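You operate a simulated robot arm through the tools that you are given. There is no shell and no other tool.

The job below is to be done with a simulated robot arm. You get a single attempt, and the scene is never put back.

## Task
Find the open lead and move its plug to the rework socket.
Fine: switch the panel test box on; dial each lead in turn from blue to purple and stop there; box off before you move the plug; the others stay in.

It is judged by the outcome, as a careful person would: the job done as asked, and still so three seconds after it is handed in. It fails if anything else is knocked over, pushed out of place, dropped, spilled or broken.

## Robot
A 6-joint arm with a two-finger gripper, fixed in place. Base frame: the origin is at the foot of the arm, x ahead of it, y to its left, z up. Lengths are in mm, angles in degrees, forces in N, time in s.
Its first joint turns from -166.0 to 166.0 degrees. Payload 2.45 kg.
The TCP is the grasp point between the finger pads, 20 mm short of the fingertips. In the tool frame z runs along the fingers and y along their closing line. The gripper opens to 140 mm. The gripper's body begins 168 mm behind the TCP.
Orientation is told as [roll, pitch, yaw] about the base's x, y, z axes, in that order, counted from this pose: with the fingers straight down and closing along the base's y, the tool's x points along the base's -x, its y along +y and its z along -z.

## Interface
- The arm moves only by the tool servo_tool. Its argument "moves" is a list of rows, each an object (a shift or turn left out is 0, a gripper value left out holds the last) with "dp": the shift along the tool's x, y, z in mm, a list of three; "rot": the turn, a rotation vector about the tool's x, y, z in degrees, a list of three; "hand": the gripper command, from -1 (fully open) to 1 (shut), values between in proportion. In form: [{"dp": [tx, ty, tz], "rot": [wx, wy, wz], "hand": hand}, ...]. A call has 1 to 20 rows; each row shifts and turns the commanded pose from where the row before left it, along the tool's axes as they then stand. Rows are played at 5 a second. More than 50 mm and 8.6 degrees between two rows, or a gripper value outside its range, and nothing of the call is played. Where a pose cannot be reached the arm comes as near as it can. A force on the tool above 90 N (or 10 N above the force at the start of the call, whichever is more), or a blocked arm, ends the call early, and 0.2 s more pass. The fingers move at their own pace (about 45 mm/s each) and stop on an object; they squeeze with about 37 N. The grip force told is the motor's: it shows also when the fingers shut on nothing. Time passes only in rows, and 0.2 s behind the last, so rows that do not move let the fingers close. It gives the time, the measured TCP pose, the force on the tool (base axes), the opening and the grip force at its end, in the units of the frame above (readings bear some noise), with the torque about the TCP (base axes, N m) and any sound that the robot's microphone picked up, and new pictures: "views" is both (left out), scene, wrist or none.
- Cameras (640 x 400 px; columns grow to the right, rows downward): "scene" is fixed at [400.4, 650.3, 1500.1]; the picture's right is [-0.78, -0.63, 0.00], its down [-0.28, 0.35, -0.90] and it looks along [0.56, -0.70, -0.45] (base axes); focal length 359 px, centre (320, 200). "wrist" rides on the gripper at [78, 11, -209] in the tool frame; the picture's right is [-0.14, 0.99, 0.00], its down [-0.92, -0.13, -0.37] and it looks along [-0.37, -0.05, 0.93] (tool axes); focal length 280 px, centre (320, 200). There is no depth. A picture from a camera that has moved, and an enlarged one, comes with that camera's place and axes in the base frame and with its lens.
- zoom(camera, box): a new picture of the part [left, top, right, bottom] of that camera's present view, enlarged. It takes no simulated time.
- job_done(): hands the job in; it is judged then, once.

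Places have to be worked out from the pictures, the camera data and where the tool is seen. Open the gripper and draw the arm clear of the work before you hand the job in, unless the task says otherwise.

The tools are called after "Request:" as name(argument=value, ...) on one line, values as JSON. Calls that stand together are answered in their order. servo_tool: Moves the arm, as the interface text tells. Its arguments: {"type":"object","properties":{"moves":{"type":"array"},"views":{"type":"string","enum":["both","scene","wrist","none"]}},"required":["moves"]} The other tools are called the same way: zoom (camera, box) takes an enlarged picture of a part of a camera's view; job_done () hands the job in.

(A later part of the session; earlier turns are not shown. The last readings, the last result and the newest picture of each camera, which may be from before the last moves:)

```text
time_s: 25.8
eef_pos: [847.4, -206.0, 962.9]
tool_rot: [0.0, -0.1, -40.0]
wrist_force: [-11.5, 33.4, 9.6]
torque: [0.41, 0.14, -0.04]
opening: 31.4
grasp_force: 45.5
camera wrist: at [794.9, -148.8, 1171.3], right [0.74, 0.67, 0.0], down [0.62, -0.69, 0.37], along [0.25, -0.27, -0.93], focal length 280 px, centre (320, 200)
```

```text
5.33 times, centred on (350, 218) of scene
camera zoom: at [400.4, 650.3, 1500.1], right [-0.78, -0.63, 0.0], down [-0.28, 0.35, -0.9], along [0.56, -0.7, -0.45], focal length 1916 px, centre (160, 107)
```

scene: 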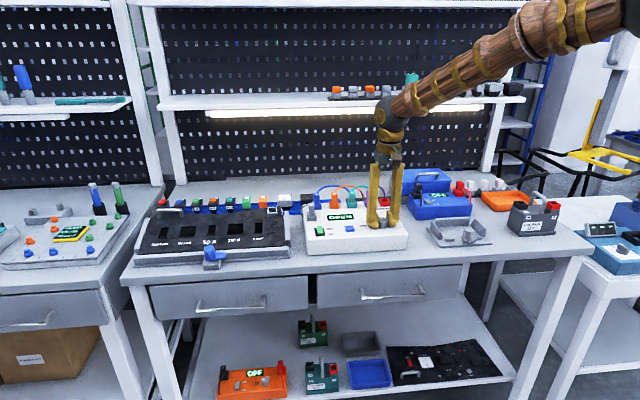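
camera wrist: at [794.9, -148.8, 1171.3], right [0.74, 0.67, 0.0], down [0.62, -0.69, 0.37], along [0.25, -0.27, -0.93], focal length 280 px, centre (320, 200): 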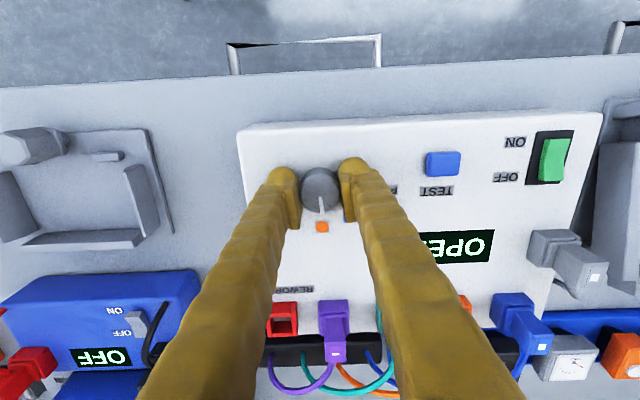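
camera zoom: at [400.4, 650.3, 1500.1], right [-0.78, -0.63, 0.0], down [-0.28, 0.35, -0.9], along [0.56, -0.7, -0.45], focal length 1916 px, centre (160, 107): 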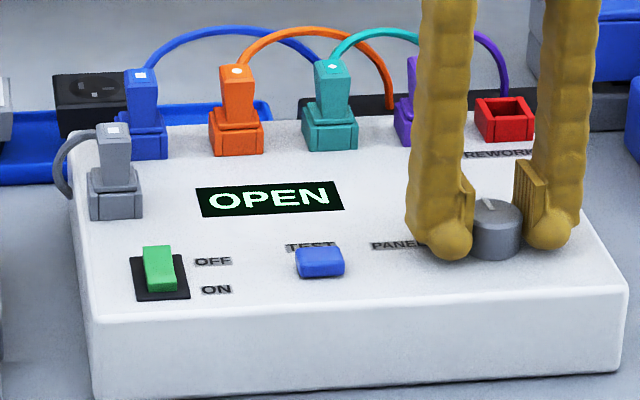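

Orange reads OPEN. I continue as asked through teal and purple, first relaxing about 1 mm of side offset.

Request:
servo_tool(moves=[{"dp": [1, 0.6, 0], "hand": 1}, {"rot": [0, 0, 5], "hand": 1}, {"rot": [0, 0, 5], "hand": 1}, {"rot": [0, 0, 5], "hand": 1}, {"rot": [0, 0, 5], "hand": 1}, {"rot": [0, 0, 5], "hand": 1}, {"rot": [0, 0, 5], "hand": 1}, {"rot": [0, 0, 5], "hand": 1}, {"rot": [0, 0, 5], "hand": 1}, {"hand": 1}, {"hand": 1}, {"hand": 1}], views="both")

Request:
zoom(camera="wrist", box=[240, 130, 400, 230])

Request:
zoom(camera="scene", box=[290, 180, 410, 255])

```text
time_s: 28.4
eef_pos: [845.6, -205.8, 963.1]
tool_rot: [0.0, -0.1, -80.0]
wrist_force: [49.9, -19.5, -6.3]
torque: [-0.19, -0.43, 0.0]
opening: 31.3
grasp_force: 44.6
camera wrist: at [844.3, -127.8, 1171.3], right [1.0, 0.04, 0.0], down [0.03, -0.93, 0.37], along [0.02, -0.37, -0.93], focal length 280 px, centre (320, 200)
```

scene: 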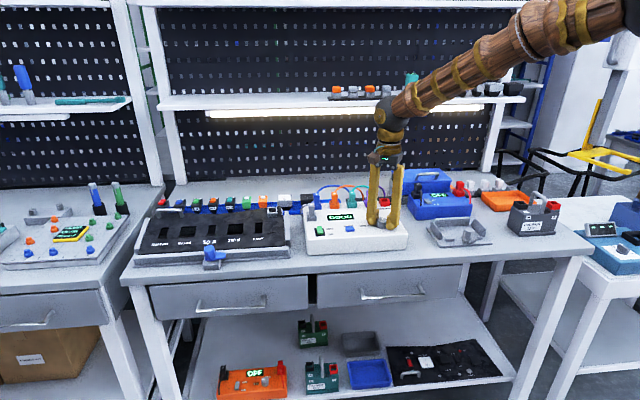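
wrist: 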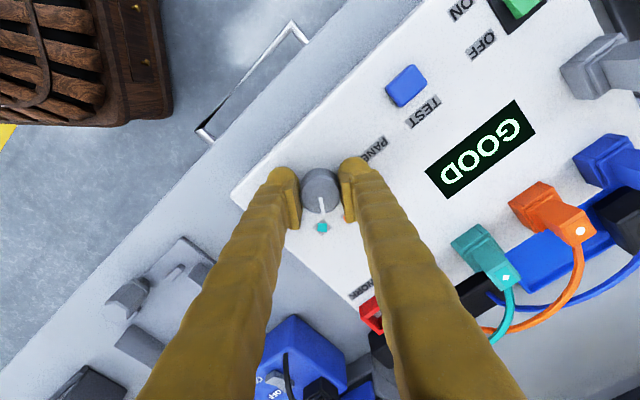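

```text
4.00 times, centred on (320, 180) of wrist
camera zoom: at [844.3, -127.8, 1171.3], right [1.0, 0.04, 0.0], down [0.03, -0.93, 0.37], along [0.02, -0.37, -0.93], focal length 1122 px, centre (320, 280)
```

zoom: 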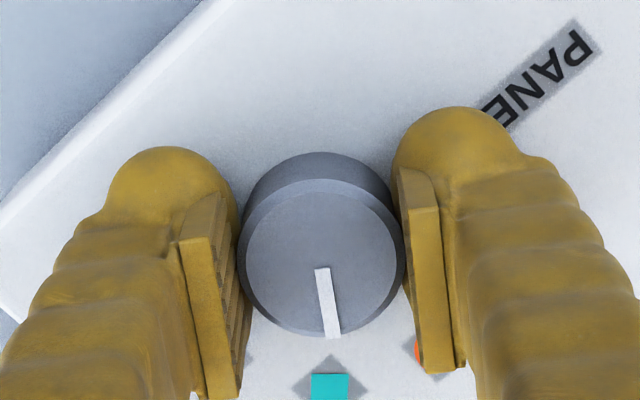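

```text
5.33 times, centred on (350, 218) of scene
camera zoom: at [400.4, 650.3, 1500.1], right [-0.78, -0.63, 0.0], down [-0.28, 0.35, -0.9], along [0.56, -0.7, -0.45], focal length 1916 px, centre (160, 107)
```

zoom: 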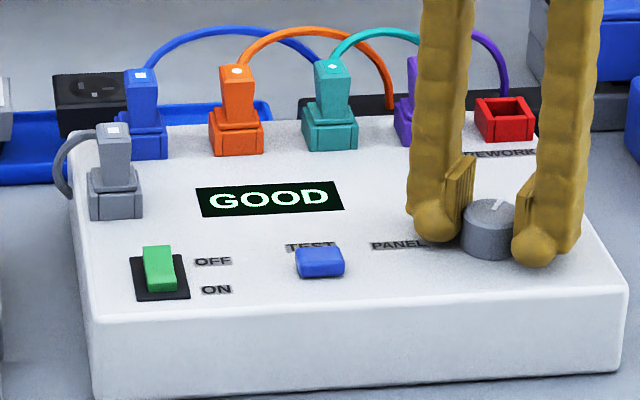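

Teal reads GOOD. The side force has grown to about 53 N, so I release, re-centre and regrip before the last turn to purple.

Request:
servo_tool(moves=[{"hand": 0.35}, {"hand": 0.35}, {"dp": [-0.7, 1.1, 0], "hand": 0.35}, {"hand": 0.35}], views="none")

Request:
servo_tool(moves=[{"hand": 1}, {"hand": 1}, {"hand": 1}], views="none")

```text
time_s: 29.4
eef_pos: [847.4, -206.0, 962.0]
tool_rot: [0.1, 0.0, -79.9]
wrist_force: [0.2, 0.2, 0.6]
torque: [0.01, 0.03, -0.03]
opening: 45.6
grasp_force: 0.2
```

```text
time_s: 30.2
eef_pos: [846.8, -206.2, 963.6]
tool_rot: [0.1, -0.1, -79.9]
wrist_force: [-4.7, -0.3, -1.2]
torque: [0.02, 0.02, -0.01]
opening: 31.4
grasp_force: 43.1
```

The regrip is now nearly force-free. I turn the final 40° to purple.

Request:
servo_tool(moves=[{"rot": [0, 0, 5], "hand": 1}, {"rot": [0, 0, 5], "hand": 1}, {"rot": [0, 0, 5], "hand": 1}, {"rot": [0, 0, 5], "hand": 1}, {"rot": [0, 0, 5], "hand": 1}, {"rot": [0, 0, 5], "hand": 1}, {"rot": [0, 0, 5], "hand": 1}, {"rot": [0, 0, 5], "hand": 1}, {"hand": 1}, {"hand": 1}, {"hand": 1}], views="both")

Request:
zoom(camera="wrist", box=[240, 130, 400, 230])

Request:
zoom(camera="scene", box=[290, 180, 410, 255])

```text
time_s: 32.6
eef_pos: [848.3, -205.9, 962.7]
tool_rot: [0.0, -0.1, -120.0]
wrist_force: [-19.2, 2.8, 2.1]
torque: [0.09, 0.19, -0.02]
opening: 31.3
grasp_force: 44.5
camera wrist: at [896.3, -144.9, 1171.3], right [0.79, -0.61, 0.0], down [-0.57, -0.73, 0.37], along [-0.23, -0.29, -0.93], focal length 280 px, centre (320, 200)
```

scene: 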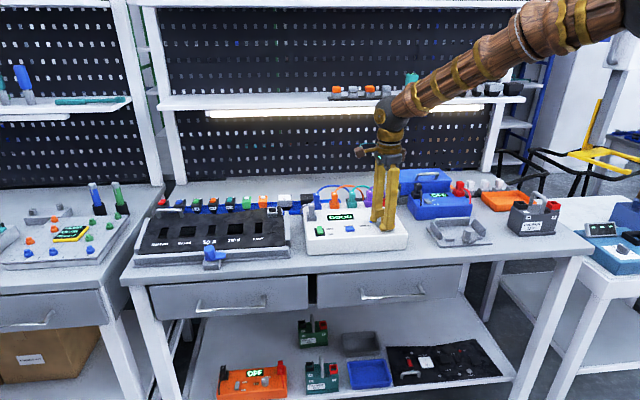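
wrist: 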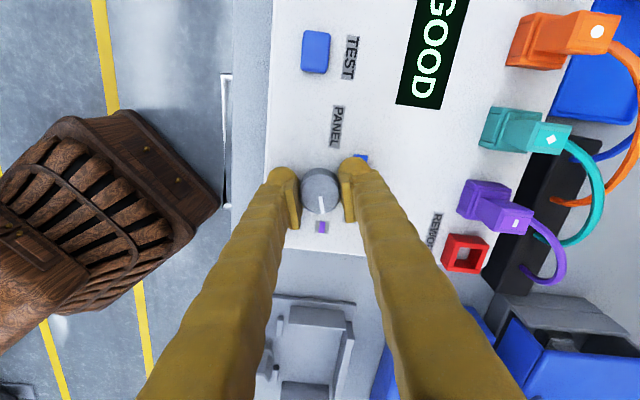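

```text
4.00 times, centred on (320, 180) of wrist
camera zoom: at [896.3, -144.9, 1171.3], right [0.79, -0.61, 0.0], down [-0.57, -0.73, 0.37], along [-0.23, -0.29, -0.93], focal length 1122 px, centre (320, 280)
```

zoom: 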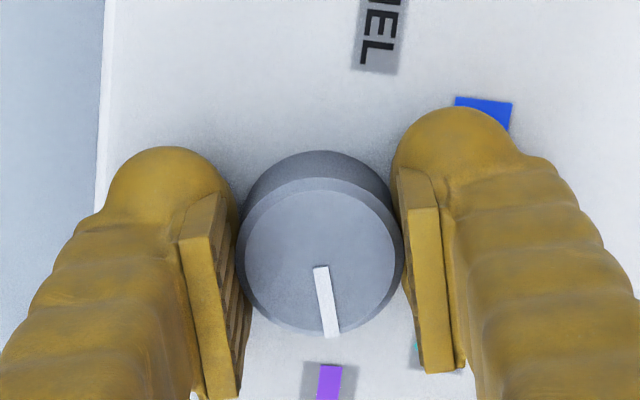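

```text
5.33 times, centred on (350, 218) of scene
camera zoom: at [400.4, 650.3, 1500.1], right [-0.78, -0.63, 0.0], down [-0.28, 0.35, -0.9], along [0.56, -0.7, -0.45], focal length 1916 px, centre (160, 107)
```

zoom: 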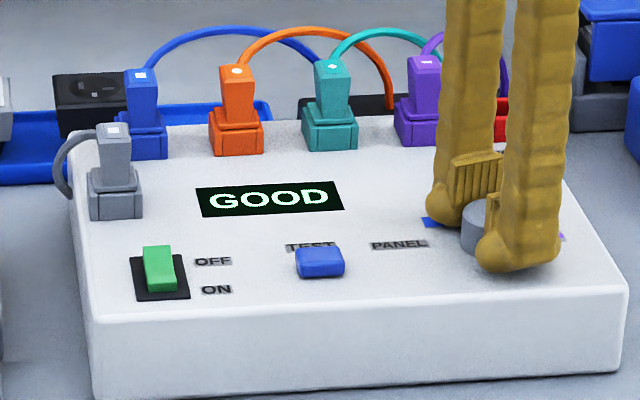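

Purple reads GOOD, so orange is the open lead, and the dial now rests on purple. I release the knob, lift straight up and turn the tool back square to the box.

Request:
servo_tool(moves=[{"hand": 0.2}, {"hand": 0.2}, {"hand": 0.2}, {"dp": [0, 0, -20], "hand": 0.2}, {"dp": [0, 0, -30], "hand": 0.2}, {"dp": [0, 0, -40], "hand": 0.2}, {"rot": [0, 0, -7.5], "hand": 0.2}, {"rot": [0, 0, -7.5], "hand": 0.2}, {"rot": [0, 0, -7.5], "hand": 1}, {"rot": [0, 0, -7.5], "hand": 1}, {"rot": [0, 0, -7.5], "hand": 1}, {"rot": [0, 0, -7.5], "hand": 1}, {"rot": [0, 0, -7.5], "hand": 1}, {"rot": [0, 0, -7.5], "hand": 1}, {"rot": [0, 0, -7.5], "hand": 1}, {"rot": [0, 0, -7.5], "hand": 1}, {"hand": 1}], views="both")

Request:
zoom(camera="wrist", box=[220, 60, 540, 260])

Request:
zoom(camera="scene", box=[290, 180, 410, 255])

```text
time_s: 36.2
eef_pos: [847.7, -207.1, 1052.7]
tool_rot: [0.0, -0.1, -44.9]
wrist_force: [0.8, 0.4, 0.0]
torque: [-0.01, 0.02, -0.02]
opening: 0.2
grasp_force: 29.3
camera wrist: at [800.8, -144.0, 1261.1], right [0.8, 0.6, 0.0], down [0.56, -0.74, 0.37], along [0.22, -0.29, -0.93], focal length 280 px, centre (320, 200)
```

scene: 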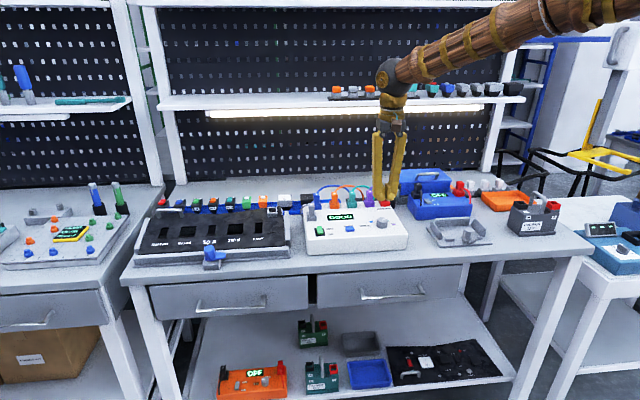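
wrist: 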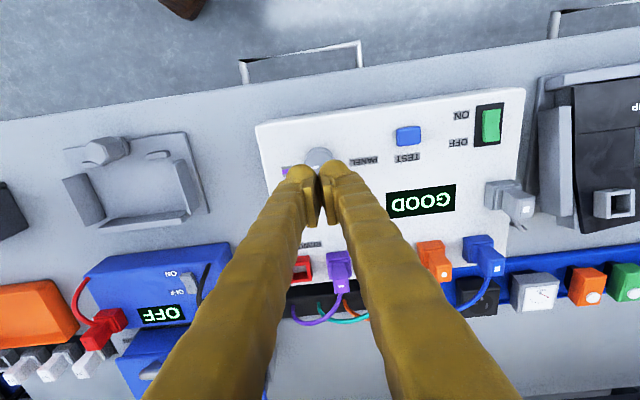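

```text
2.00 times, centred on (380, 160) of wrist
camera zoom: at [800.8, -144.0, 1261.1], right [0.8, 0.6, 0.0], down [0.56, -0.74, 0.37], along [0.22, -0.29, -0.93], focal length 561 px, centre (200, 280)
```

zoom: 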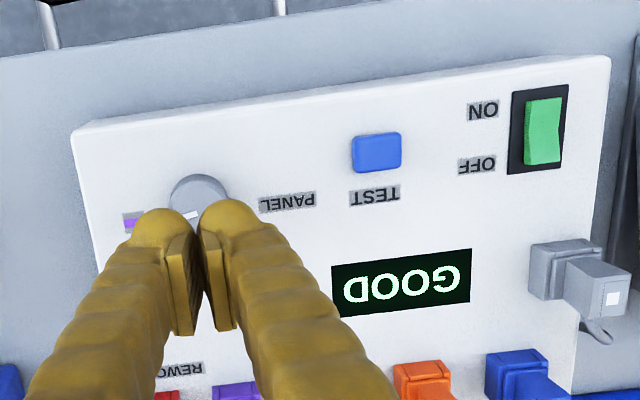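

```text
5.33 times, centred on (350, 218) of scene
camera zoom: at [400.4, 650.3, 1500.1], right [-0.78, -0.63, 0.0], down [-0.28, 0.35, -0.9], along [0.56, -0.7, -0.45], focal length 1916 px, centre (160, 107)
```

zoom: 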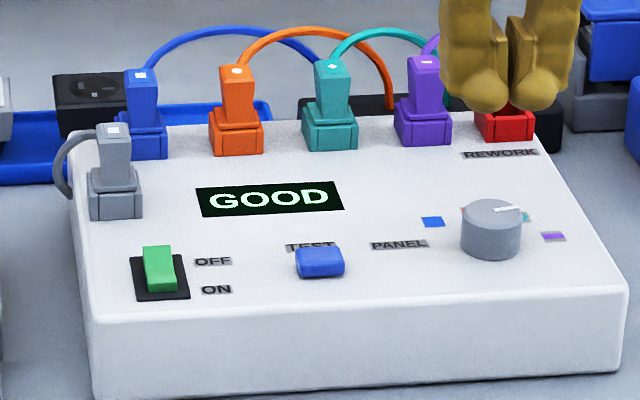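

The dial is on purple and the readout still reads GOOD. I move above the OFF end of the rocker, roughly (985,-72).

Request:
servo_tool(moves=[{"dp": [0, 38.7, 0], "hand": 1}, {"dp": [0, 38.7, 0], "hand": 1}, {"dp": [0, 38.7, 0], "hand": 1}, {"dp": [0, 38.7, 20], "hand": 1}, {"dp": [-1.7, 38.7, 30], "hand": 1}, {"hand": 1}, {"hand": 1}], views="scene")

Request:
zoom(camera="scene", box=[290, 190, 370, 240])

```text
time_s: 37.8
eef_pos: [986.5, -71.0, 1001.6]
tool_rot: [0.0, -0.2, -44.9]
wrist_force: [-0.1, 0.0, 0.0]
torque: [-0.04, 0.02, 0.0]
opening: 0.1
grasp_force: 28.9
```

scene: 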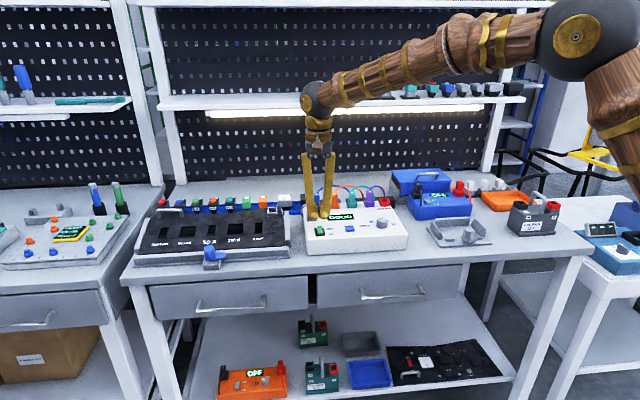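

```text
8.00 times, centred on (330, 215) of scene
camera zoom: at [400.4, 650.3, 1500.1], right [-0.78, -0.63, 0.0], down [-0.28, 0.35, -0.9], along [0.56, -0.7, -0.45], focal length 2875 px, centre (240, 80)
```

zoom: 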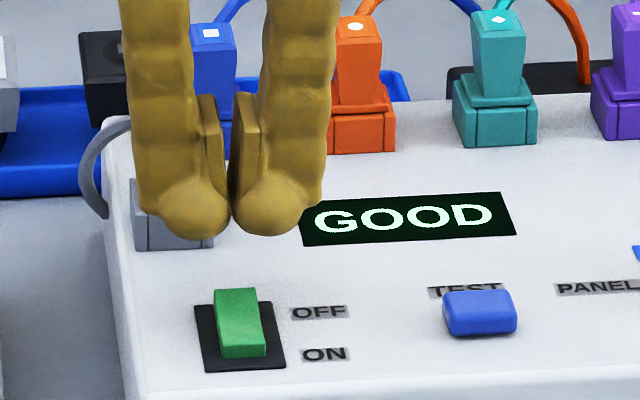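

Reach is fine here, with clearance to the grey plug. I descend to just above the raised OFF end.

Request:
servo_tool(moves=[{"dp": [0, 0, 15], "hand": 1}, {"dp": [0, 0, 10], "hand": 1}, {"dp": [0, 0, 5], "hand": 1}, {"hand": 1}], views="none")

Request:
servo_tool(moves=[{"dp": [0, 0, 2], "hand": 1}, {"dp": [0, 0, 2], "hand": 1}, {"hand": 1}], views="scene")

Request:
zoom(camera="scene", box=[290, 190, 370, 240])

```text
time_s: 38.8
eef_pos: [985.4, -69.7, 971.6]
tool_rot: [0.0, 0.1, -44.9]
wrist_force: [-0.8, -0.4, 0.3]
torque: [0.02, -0.02, -0.02]
opening: 0.0
grasp_force: 29.1
```

```text
time_s: 39.6
eef_pos: [986.4, -71.4, 969.1]
tool_rot: [0.1, -0.1, -44.9]
wrist_force: [-1.6, 1.4, 9.8]
torque: [0.04, 0.17, 0.02]
opening: 0.0
grasp_force: 29.0
```

scene: 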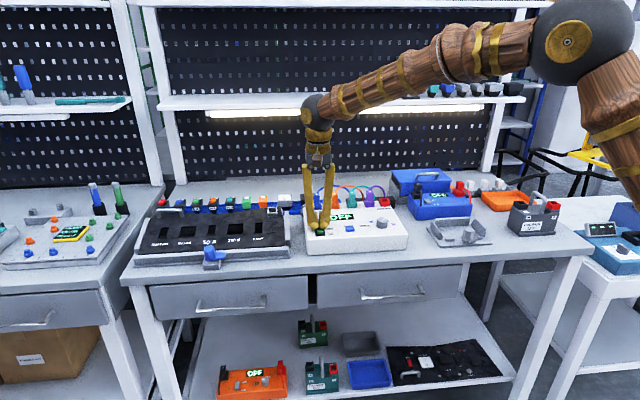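

```text
8.00 times, centred on (330, 215) of scene
camera zoom: at [400.4, 650.3, 1500.1], right [-0.78, -0.63, 0.0], down [-0.28, 0.35, -0.9], along [0.56, -0.7, -0.45], focal length 2875 px, centre (240, 80)
```

zoom: 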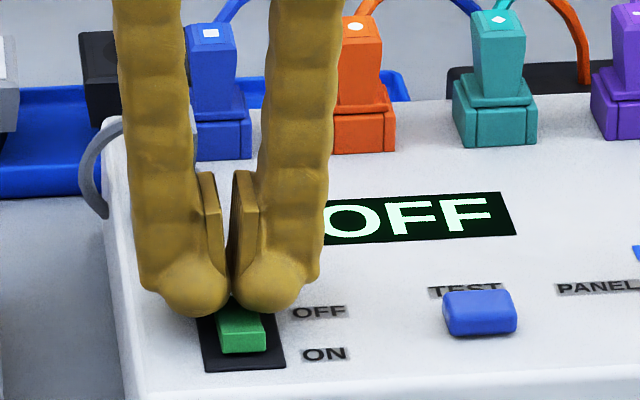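

The display shows OFF, so the box is off with the dial on purple. I lift clear and open the fingers to about 34 mm, then tilt the tool 27° so it can reach the orange plug from the front.

Request:
servo_tool(moves=[{"dp": [0, 0, -20], "hand": 1}, {"dp": [0, 0, -40], "hand": 1}, {"dp": [0, 0, -40], "hand": 0.5}, {"rot": [0, -6.75, 0], "hand": 0.5}, {"rot": [0, -6.75, 0], "hand": 0.5}, {"rot": [0, -6.75, 0], "hand": 0.5}, {"rot": [0, -6.75, 0], "hand": 0.5}, {"hand": 0.5}, {"hand": 0.5}], views="both")

```text
time_s: 41.6
eef_pos: [985.3, -71.5, 1068.4]
tool_rot: [-0.1, -27.1, -44.9]
wrist_force: [0.5, -0.2, -1.1]
torque: [-0.04, 0.0, 0.01]
opening: 35.0
grasp_force: 0.0
camera wrist: at [877.3, 52.6, 1218.9], right [0.79, 0.61, 0.06], down [0.37, -0.55, 0.75], along [0.49, -0.56, -0.66], focal length 280 px, centre (320, 200)
```

scene: 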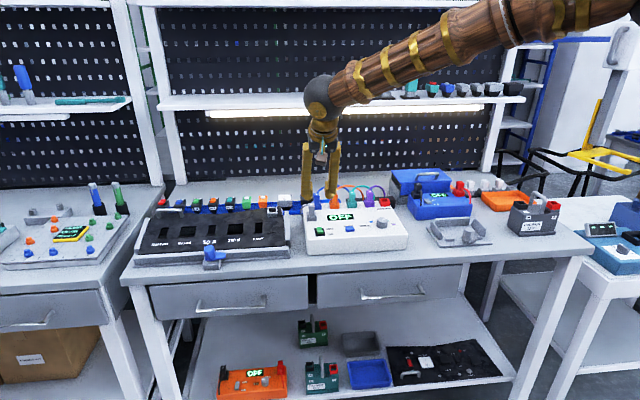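
wrist: 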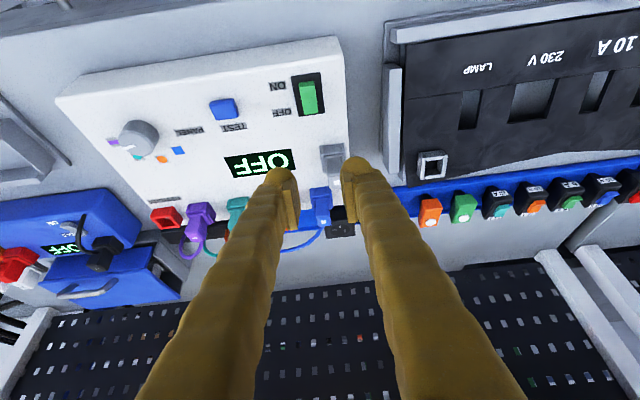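

The tilt succeeded. From the earlier view the orange plug top is about (1036,-215,996), with plug pitch 59 mm along the row; I move above it at z≈1060.

Request:
servo_tool(moves=[{"dp": [-29.6, -16.5, 17.4], "hand": 0.5}, {"dp": [-29.6, -16.5, 17.4], "hand": 0.5}, {"dp": [-29.6, -16.5, 17.4], "hand": 0.5}, {"dp": [-29.6, -16.5, 17.4], "hand": 0.5}, {"hand": 0.5}, {"hand": 0.5}], views="both")

Request:
zoom(camera="wrist", box=[220, 100, 420, 225])

Request:
zoom(camera="scene", box=[290, 150, 410, 225])

```text
time_s: 43.0
eef_pos: [1034.0, -214.4, 1059.2]
tool_rot: [0.0, -27.0, -44.8]
wrist_force: [0.5, -0.1, -0.2]
torque: [-0.02, -0.02, 0.02]
opening: 34.9
grasp_force: 0.1
camera wrist: at [926.5, -90.3, 1210.0], right [0.79, 0.61, 0.06], down [0.37, -0.55, 0.75], along [0.49, -0.56, -0.66], focal length 280 px, centre (320, 200)
```

scene: 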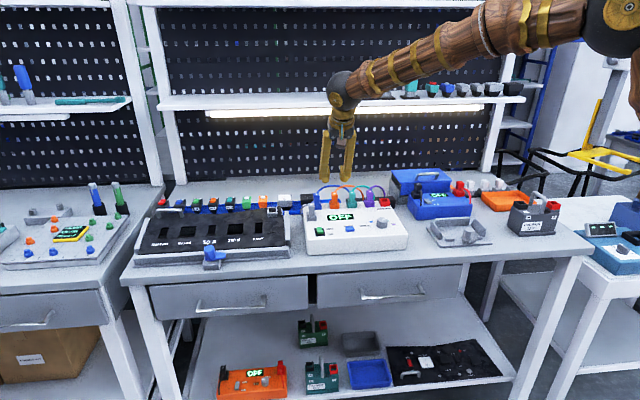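
wrist: 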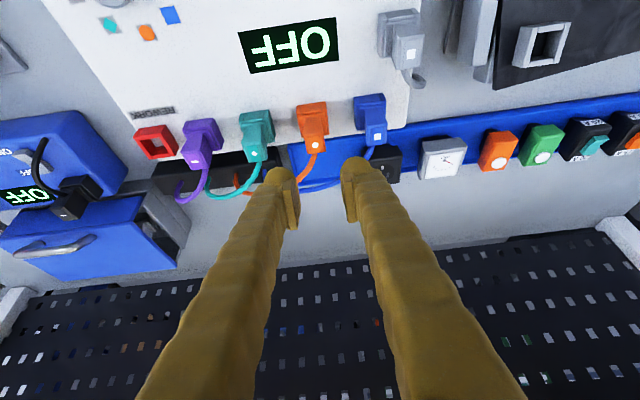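

```text
3.20 times, centred on (320, 162) of wrist
camera zoom: at [926.5, -90.3, 1210.0], right [0.79, 0.61, 0.06], down [0.37, -0.55, 0.75], along [0.49, -0.56, -0.66], focal length 897 px, centre (320, 320)
```

zoom: 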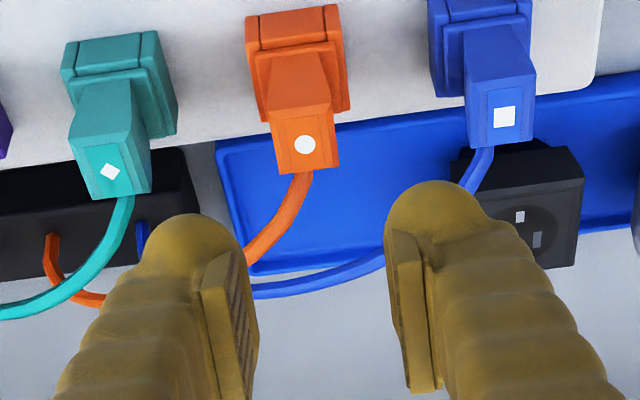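

```text
5.33 times, centred on (350, 188) of scene
camera zoom: at [400.4, 650.3, 1500.1], right [-0.78, -0.63, 0.0], down [-0.28, 0.35, -0.9], along [0.56, -0.7, -0.45], focal length 1916 px, centre (160, 267)
```

zoom: 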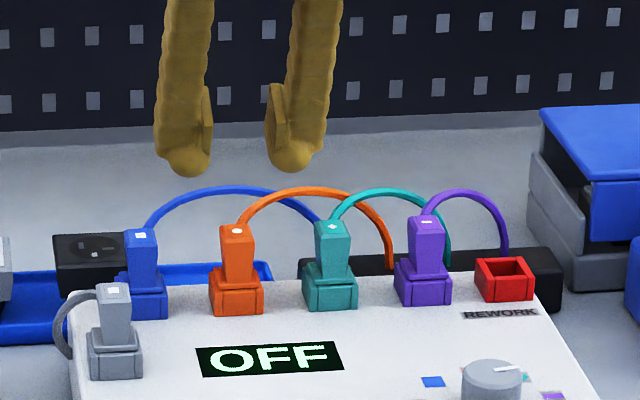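

The reach works with the tilt. The plug is centred between the fingers to within about 1 mm across the row. I shift about 5 mm toward the front for a better pad overlap and go down most of the way.

Request:
servo_tool(moves=[{"dp": [4.45, 0, -2.27], "hand": 0.5}, {"dp": [6.8, 0, 13.4], "hand": 0.5}, {"dp": [6.8, 0, 13.4], "hand": 0.5}, {"dp": [6.8, 0, 13.4], "hand": 0.5}, {"hand": 0.5}, {"hand": 0.5}], views="both")

Request:
zoom(camera="wrist", box=[240, 120, 400, 220])

Request:
zoom(camera="scene", box=[300, 165, 380, 215])

```text
time_s: 44.4
eef_pos: [1032.4, -209.9, 1016.4]
tool_rot: [0.0, -27.0, -44.9]
wrist_force: [0.2, 0.5, 0.0]
torque: [0.03, -0.02, 0.0]
opening: 35.1
grasp_force: 0.1
camera wrist: at [924.3, -86.9, 1166.1], right [0.79, 0.61, 0.06], down [0.37, -0.55, 0.75], along [0.49, -0.56, -0.66], focal length 280 px, centre (320, 200)
```

scene: 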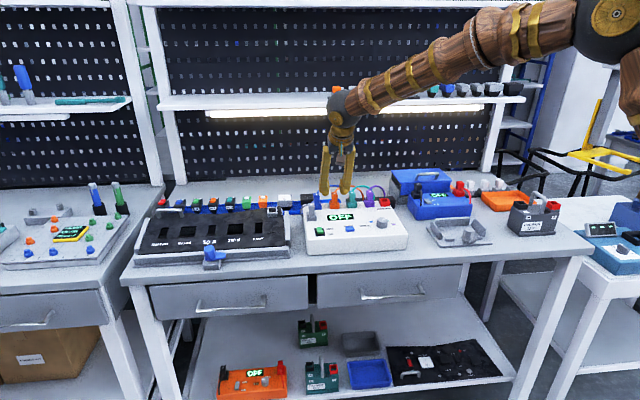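
wrist: 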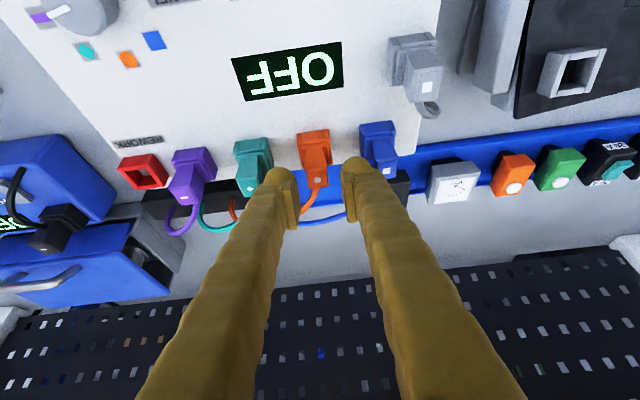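

```text
4.00 times, centred on (320, 170) of wrist
camera zoom: at [924.3, -86.9, 1166.1], right [0.79, 0.61, 0.06], down [0.37, -0.55, 0.75], along [0.49, -0.56, -0.66], focal length 1122 px, centre (320, 320)
```

zoom: 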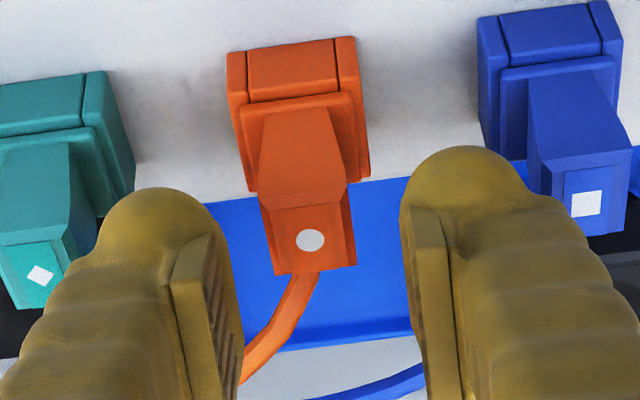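

```text
8.00 times, centred on (340, 190) of scene
camera zoom: at [400.4, 650.3, 1500.1], right [-0.78, -0.63, 0.0], down [-0.28, 0.35, -0.9], along [0.56, -0.7, -0.45], focal length 2875 px, centre (160, 280)
```

zoom: 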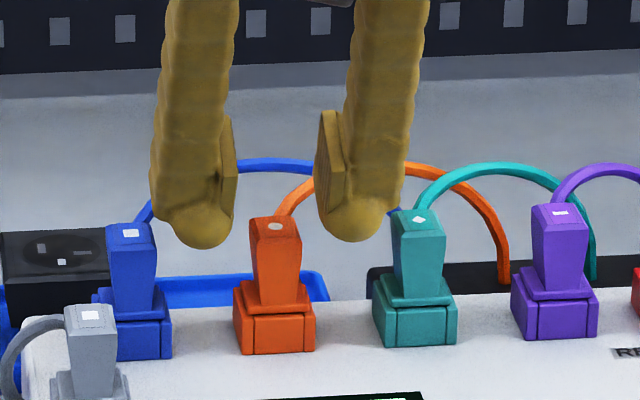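

Alignment looks good within about 1 mm. I descend the last 25 mm so the pads straddle the plug body, keeping above its flange.

Request:
servo_tool(moves=[{"dp": [4.54, 0, 8.9], "hand": 0.5}, {"dp": [4.54, 0, 8.9], "hand": 0.5}, {"dp": [2.27, 0, 4.5], "hand": 0.5}, {"hand": 0.5}], views="both")

Request:
zoom(camera="wrist", box=[240, 120, 400, 220])

Request:
zoom(camera="scene", box=[300, 165, 380, 215])

```text
time_s: 45.4
eef_pos: [1032.0, -210.0, 991.8]
tool_rot: [0.0, -27.1, -45.0]
wrist_force: [0.6, 0.7, -0.2]
torque: [-0.02, -0.01, 0.02]
opening: 35.1
grasp_force: 0.0
camera wrist: at [924.4, -87.8, 1140.3], right [0.79, 0.61, 0.06], down [0.37, -0.55, 0.75], along [0.49, -0.56, -0.66], focal length 280 px, centre (320, 200)
```

scene: 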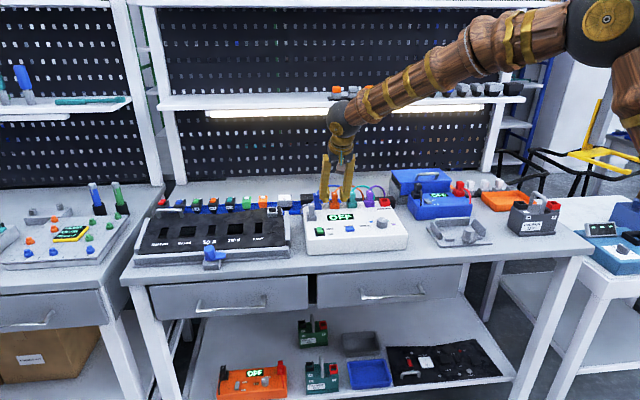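
wrist: 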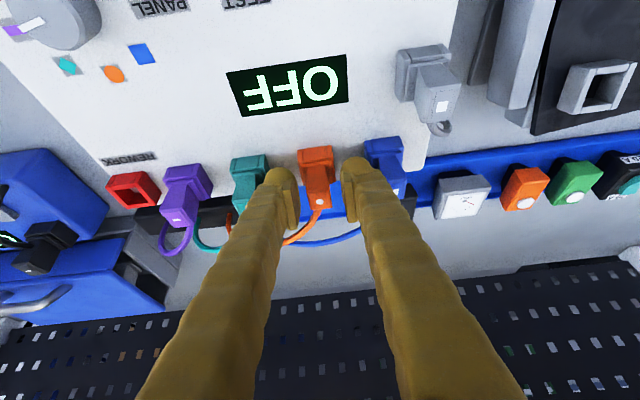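

```text
4.00 times, centred on (320, 170) of wrist
camera zoom: at [924.4, -87.8, 1140.3], right [0.79, 0.61, 0.06], down [0.37, -0.55, 0.75], along [0.49, -0.56, -0.66], focal length 1122 px, centre (320, 320)
```

zoom: 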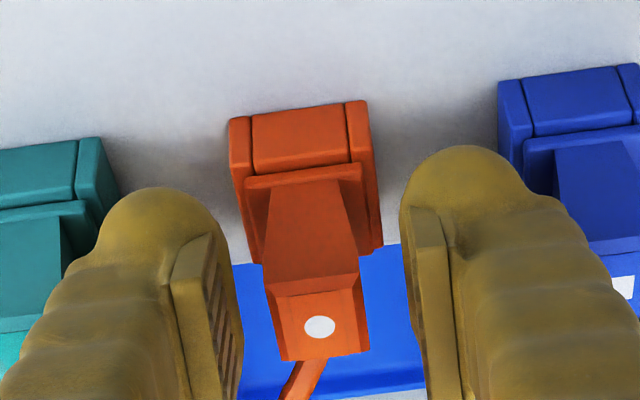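

```text
8.00 times, centred on (340, 190) of scene
camera zoom: at [400.4, 650.3, 1500.1], right [-0.78, -0.63, 0.0], down [-0.28, 0.35, -0.9], along [0.56, -0.7, -0.45], focal length 2875 px, centre (160, 280)
```

zoom: 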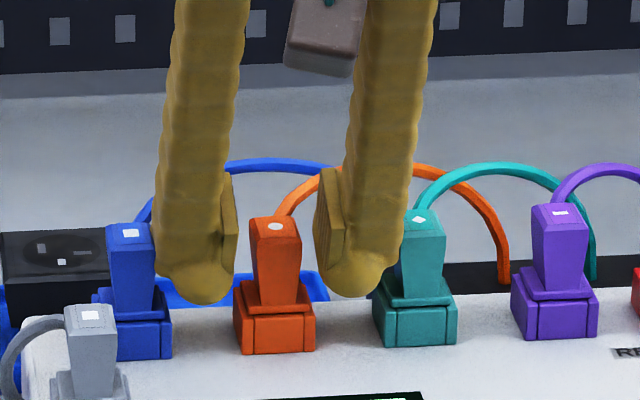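

The pads straddle the orange plug with no contact yet. I close on it with a 0.5 mm correction.

Request:
servo_tool(moves=[{"dp": [0, -0.5, 0], "hand": 0.5}, {"hand": 1}, {"hand": 1}, {"hand": 1}], views="none")

Request:
zoom(camera="wrist", box=[240, 120, 400, 220])

Request:
zoom(camera="scene", box=[300, 165, 380, 215])

```text
time_s: 46.4
eef_pos: [1031.1, -210.4, 989.6]
tool_rot: [-0.1, -27.0, -44.9]
wrist_force: [-4.7, -4.4, 0.6]
torque: [-0.08, 0.06, -0.04]
opening: 16.8
grasp_force: 36.9
```

```text
4.00 times, centred on (320, 170) of wrist
camera zoom: at [923.9, -87.9, 1140.8], right [0.79, 0.61, 0.06], down [0.37, -0.55, 0.75], along [0.49, -0.56, -0.66], focal length 1122 px, centre (320, 320)
```

zoom: 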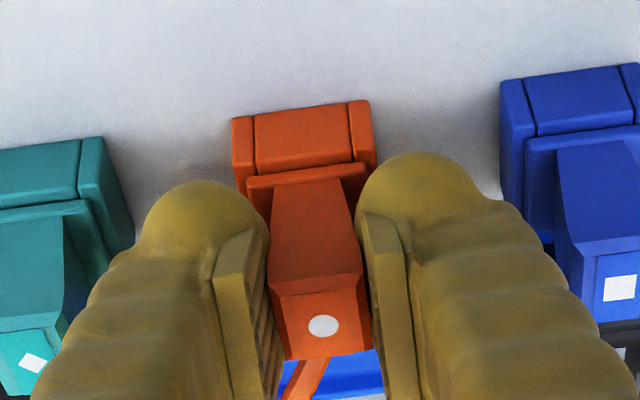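

```text
8.00 times, centred on (340, 190) of scene
camera zoom: at [400.4, 650.3, 1500.1], right [-0.78, -0.63, 0.0], down [-0.28, 0.35, -0.9], along [0.56, -0.7, -0.45], focal length 2875 px, centre (160, 280)
```

zoom: 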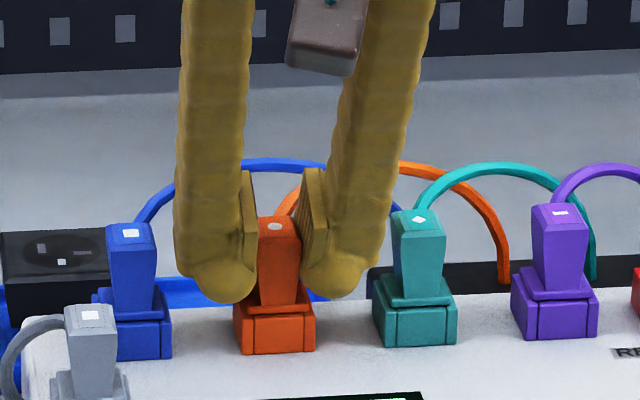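

The grip on the orange plug is solid at 16.8 mm with little side force. I pull it straight up slowly.

Request:
servo_tool(moves=[{"dp": [-2.27, 0, -4.455], "hand": 1}, {"dp": [-2.27, 0, -4.455], "hand": 1}, {"dp": [-2.27, 0, -4.455], "hand": 1}, {"dp": [-2.27, 0, -4.455], "hand": 1}, {"hand": 1}], views="scene")

Request:
zoom(camera="scene", box=[300, 165, 400, 227])

```text
time_s: 47.6
eef_pos: [1031.5, -211.2, 1010.3]
tool_rot: [0.1, -27.0, -45.0]
wrist_force: [-0.3, -0.4, -0.8]
torque: [-0.01, 0.0, 0.02]
opening: 16.5
grasp_force: 37.0
```

scene: 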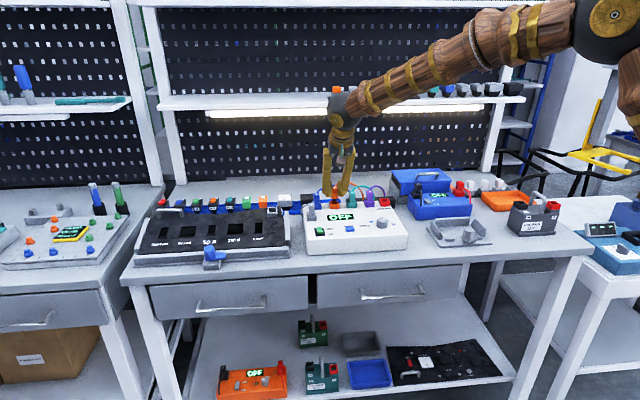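

```text
6.40 times, centred on (350, 196) of scene
camera zoom: at [400.4, 650.3, 1500.1], right [-0.78, -0.63, 0.0], down [-0.28, 0.35, -0.9], along [0.56, -0.7, -0.45], focal length 2300 px, centre (128, 226)
```

zoom: 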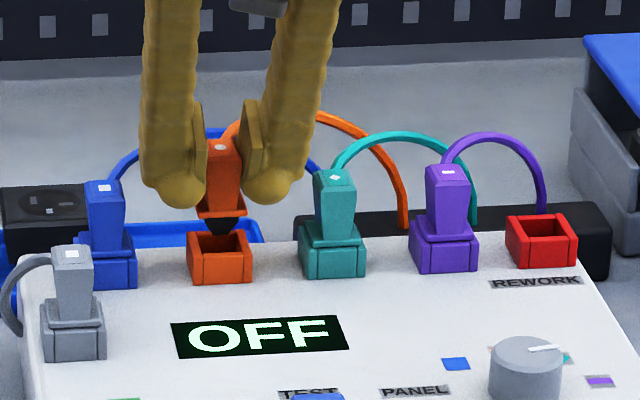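

The plug is out cleanly with its black pin visible, and its cable follows. I zoom on the empty orange socket and the red REWORK socket to measure the offset between them.

Request:
zoom(camera="scene", box=[320, 190, 360, 215])

Request:
zoom(camera="scene", box=[365, 187, 405, 212])

Request:
zoom(camera="wrist", box=[100, 120, 400, 307])

```text
16.00 times, centred on (340, 202) of scene
camera zoom: at [400.4, 650.3, 1500.1], right [-0.78, -0.63, 0.0], down [-0.28, 0.35, -0.9], along [0.56, -0.7, -0.45], focal length 5749 px, centre (0, 160)
```

zoom: 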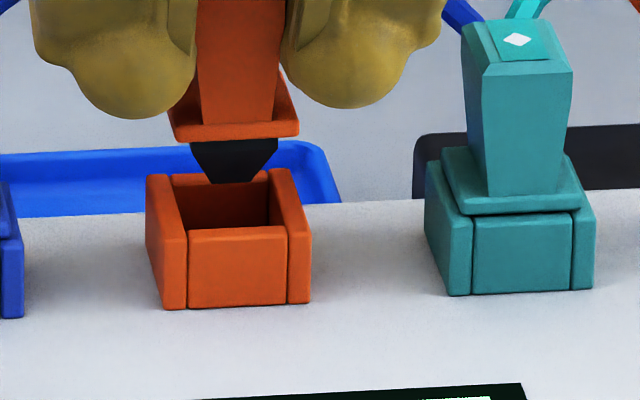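

```text
16.00 times, centred on (385, 200) of scene
camera zoom: at [400.4, 650.3, 1500.1], right [-0.78, -0.63, 0.0], down [-0.28, 0.35, -0.9], along [0.56, -0.7, -0.45], focal length 5749 px, centre (-720, 208)
```

zoom: 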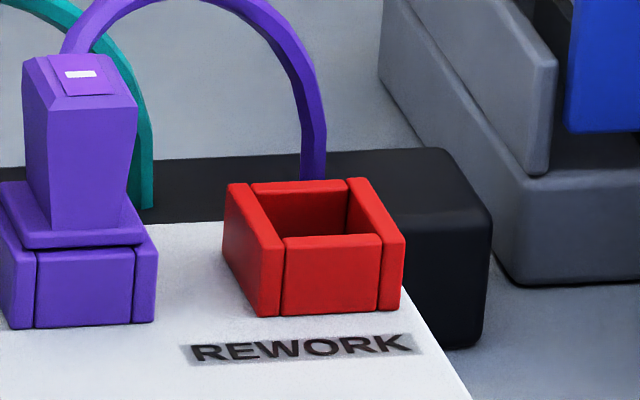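

```text
2.13 times, centred on (250, 214) of wrist
camera zoom: at [924.1, -88.4, 1160.8], right [0.79, 0.61, 0.06], down [0.37, -0.55, 0.75], along [0.49, -0.56, -0.66], focal length 598 px, centre (469, 171)
```

zoom: 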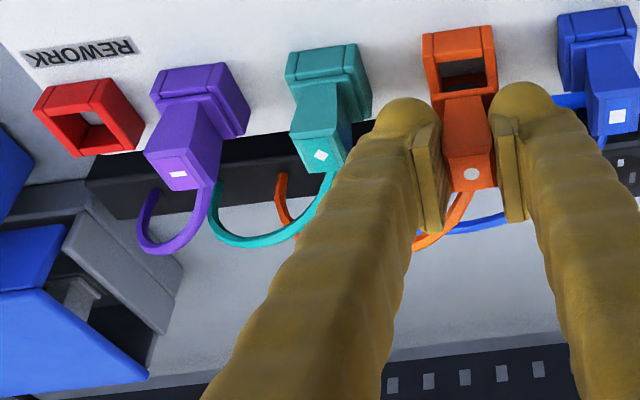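

Request:
zoom(camera="wrist", box=[105, 145, 185, 195])

Request:
zoom(camera="wrist", box=[280, 125, 360, 175])

```text
8.00 times, centred on (145, 170) of wrist
camera zoom: at [924.1, -88.4, 1160.8], right [0.79, 0.61, 0.06], down [0.37, -0.55, 0.75], along [0.49, -0.56, -0.66], focal length 2243 px, centre (1720, 440)
```

zoom: 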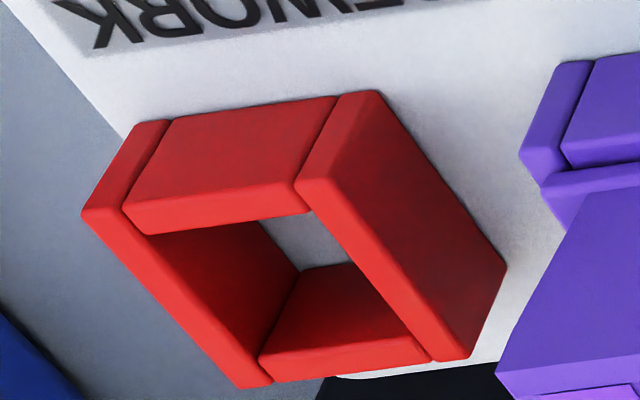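

```text
8.00 times, centred on (320, 150) of wrist
camera zoom: at [924.1, -88.4, 1160.8], right [0.79, 0.61, 0.06], down [0.37, -0.55, 0.75], along [0.49, -0.56, -0.66], focal length 2243 px, centre (320, 600)
```

zoom: 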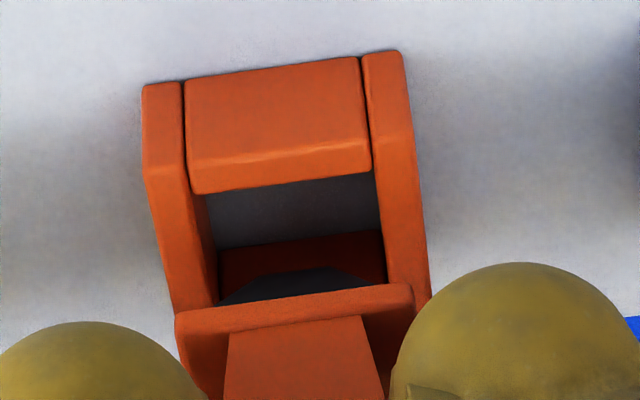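

Corner measurements in both cameras put the REWORK socket 173.5 mm along the row from the orange socket, with essentially no depth offset. I lift higher, pass slightly in front of the teal and purple plugs, and stop above the red socket.

Request:
servo_tool(moves=[{"dp": [-10.2, 0, -20.05], "hand": 1}, {"dp": [-10.2, 0, -20.05], "hand": 1}, {"dp": [17.8, 0, -9.1], "hand": 1}, {"hand": 1}], views="scene")

Request:
zoom(camera="scene", box=[300, 150, 400, 212])

```text
time_s: 48.6
eef_pos: [1017.9, -197.2, 1055.5]
tool_rot: [0.0, -27.0, -44.9]
wrist_force: [-0.4, 0.4, -0.7]
torque: [0.01, -0.02, 0.02]
opening: 16.8
grasp_force: 37.0
```

scene: 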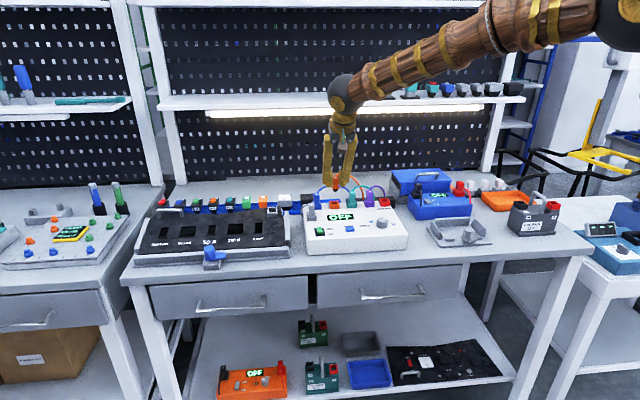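

```text
6.40 times, centred on (350, 181) of scene
camera zoom: at [400.4, 650.3, 1500.1], right [-0.78, -0.63, 0.0], down [-0.28, 0.35, -0.9], along [0.56, -0.7, -0.45], focal length 2300 px, centre (128, 322)
```

zoom: 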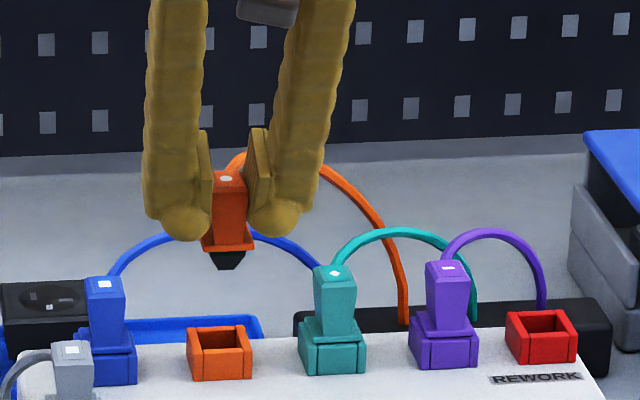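

The plug is held securely, the other plugs are undisturbed and no cable pull is felt. I travel along the row to above the red socket.

Request:
servo_tool(moves=[{"dp": [0, -34.7, 0], "hand": 1}, {"dp": [0, -34.7, 0], "hand": 1}, {"dp": [0, -34.7, 0], "hand": 1}, {"dp": [0, -34.7, 0], "hand": 1}, {"dp": [0, -34.7, 0], "hand": 1}, {"dp": [-17.4, 0, 8.85], "hand": 1}, {"hand": 1}, {"hand": 1}], views="both")

Request:
zoom(camera="scene", box=[330, 150, 430, 212])

Request:
zoom(camera="wrist", box=[240, 110, 400, 210])

```text
time_s: 50.4
eef_pos: [910.2, -332.6, 1056.4]
tool_rot: [0.0, -27.1, -44.9]
wrist_force: [-0.3, -0.1, -0.1]
torque: [0.0, 0.01, 0.03]
opening: 16.6
grasp_force: 37.1
camera wrist: at [801.0, -209.6, 1206.2], right [0.79, 0.61, 0.06], down [0.37, -0.55, 0.75], along [0.49, -0.56, -0.66], focal length 280 px, centre (320, 200)
```

scene: 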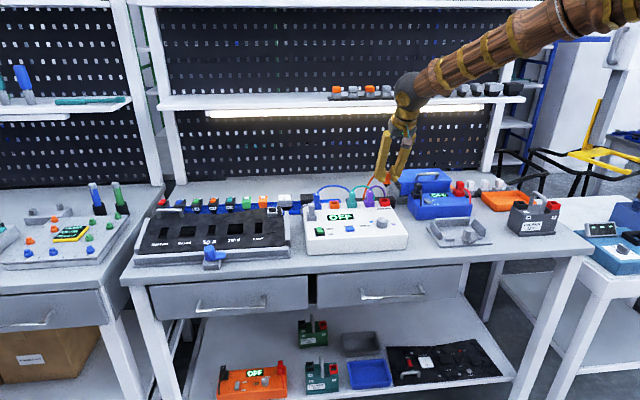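
wrist: 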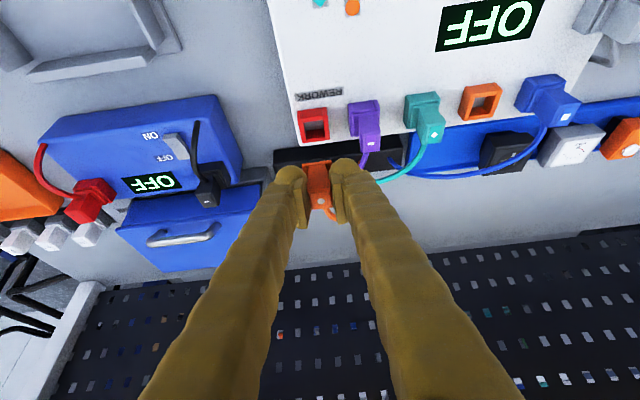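

```text
6.40 times, centred on (380, 181) of scene
camera zoom: at [400.4, 650.3, 1500.1], right [-0.78, -0.63, 0.0], down [-0.28, 0.35, -0.9], along [0.56, -0.7, -0.45], focal length 2300 px, centre (-64, 322)
```

zoom: 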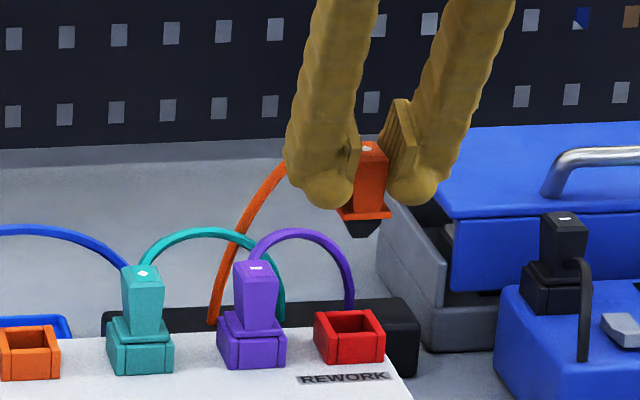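

```text
4.00 times, centred on (320, 160) of wrist
camera zoom: at [801.0, -209.6, 1206.2], right [0.79, 0.61, 0.06], down [0.37, -0.55, 0.75], along [0.49, -0.56, -0.66], focal length 1122 px, centre (320, 360)
```

zoom: 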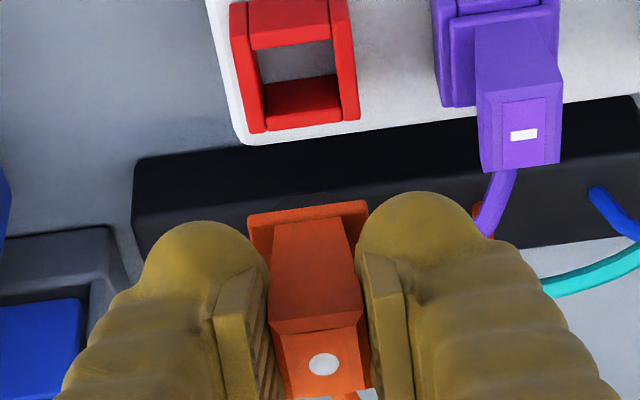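

The plug hangs above and slightly behind the red socket in this angled view, as expected. I descend to about 20 mm above seating and check alignment.

Request:
servo_tool(moves=[{"dp": [6.8, 0, 13.4], "hand": 1}, {"dp": [6.8, 0, 13.4], "hand": 1}, {"dp": [6.8, 0, 13.3], "hand": 1}, {"hand": 1}, {"hand": 1}], views="both")

Request:
zoom(camera="scene", box=[365, 187, 405, 212])

Request:
zoom(camera="wrist", box=[280, 125, 360, 175])

```text
time_s: 51.6
eef_pos: [909.7, -333.8, 1012.2]
tool_rot: [0.0, -27.0, -45.0]
wrist_force: [0.8, -1.1, 0.3]
torque: [0.03, 0.01, -0.01]
opening: 16.5
grasp_force: 36.3
camera wrist: at [801.3, -209.9, 1162.0], right [0.79, 0.61, 0.06], down [0.37, -0.55, 0.75], along [0.49, -0.56, -0.66], focal length 280 px, centre (320, 200)
```

scene: 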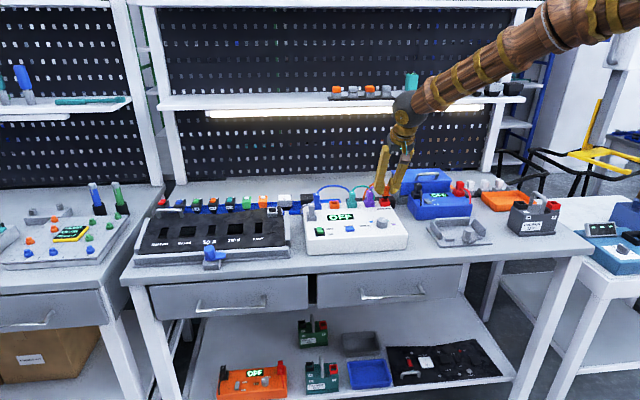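
wrist: 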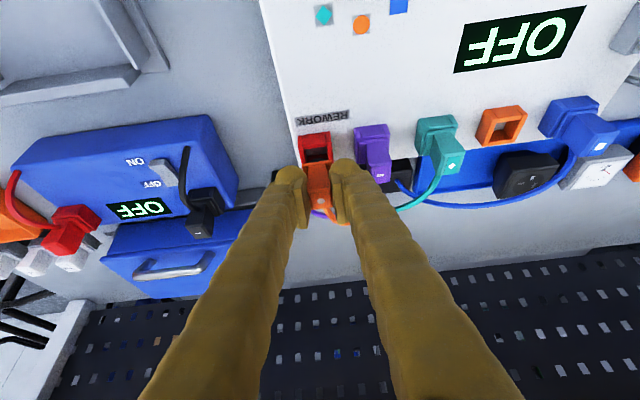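

```text
16.00 times, centred on (385, 200) of scene
camera zoom: at [400.4, 650.3, 1500.1], right [-0.78, -0.63, 0.0], down [-0.28, 0.35, -0.9], along [0.56, -0.7, -0.45], focal length 5749 px, centre (-720, 208)
```

zoom: 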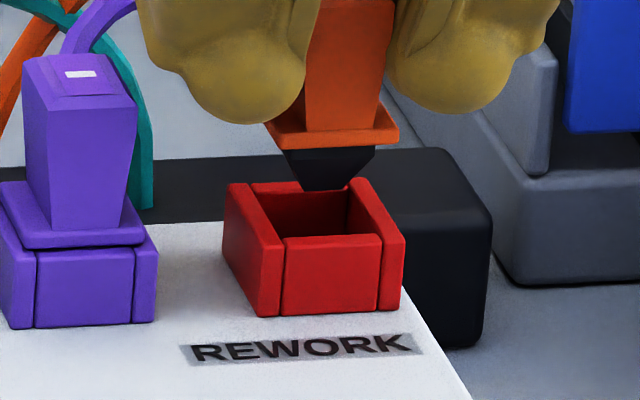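

```text
8.00 times, centred on (320, 150) of wrist
camera zoom: at [801.3, -209.9, 1162.0], right [0.79, 0.61, 0.06], down [0.37, -0.55, 0.75], along [0.49, -0.56, -0.66], focal length 2243 px, centre (320, 600)
```

zoom: 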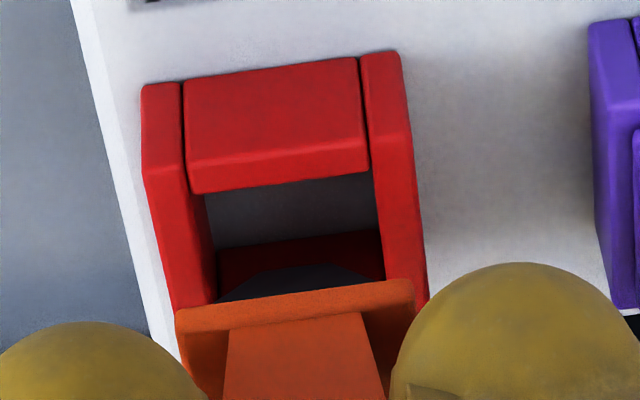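

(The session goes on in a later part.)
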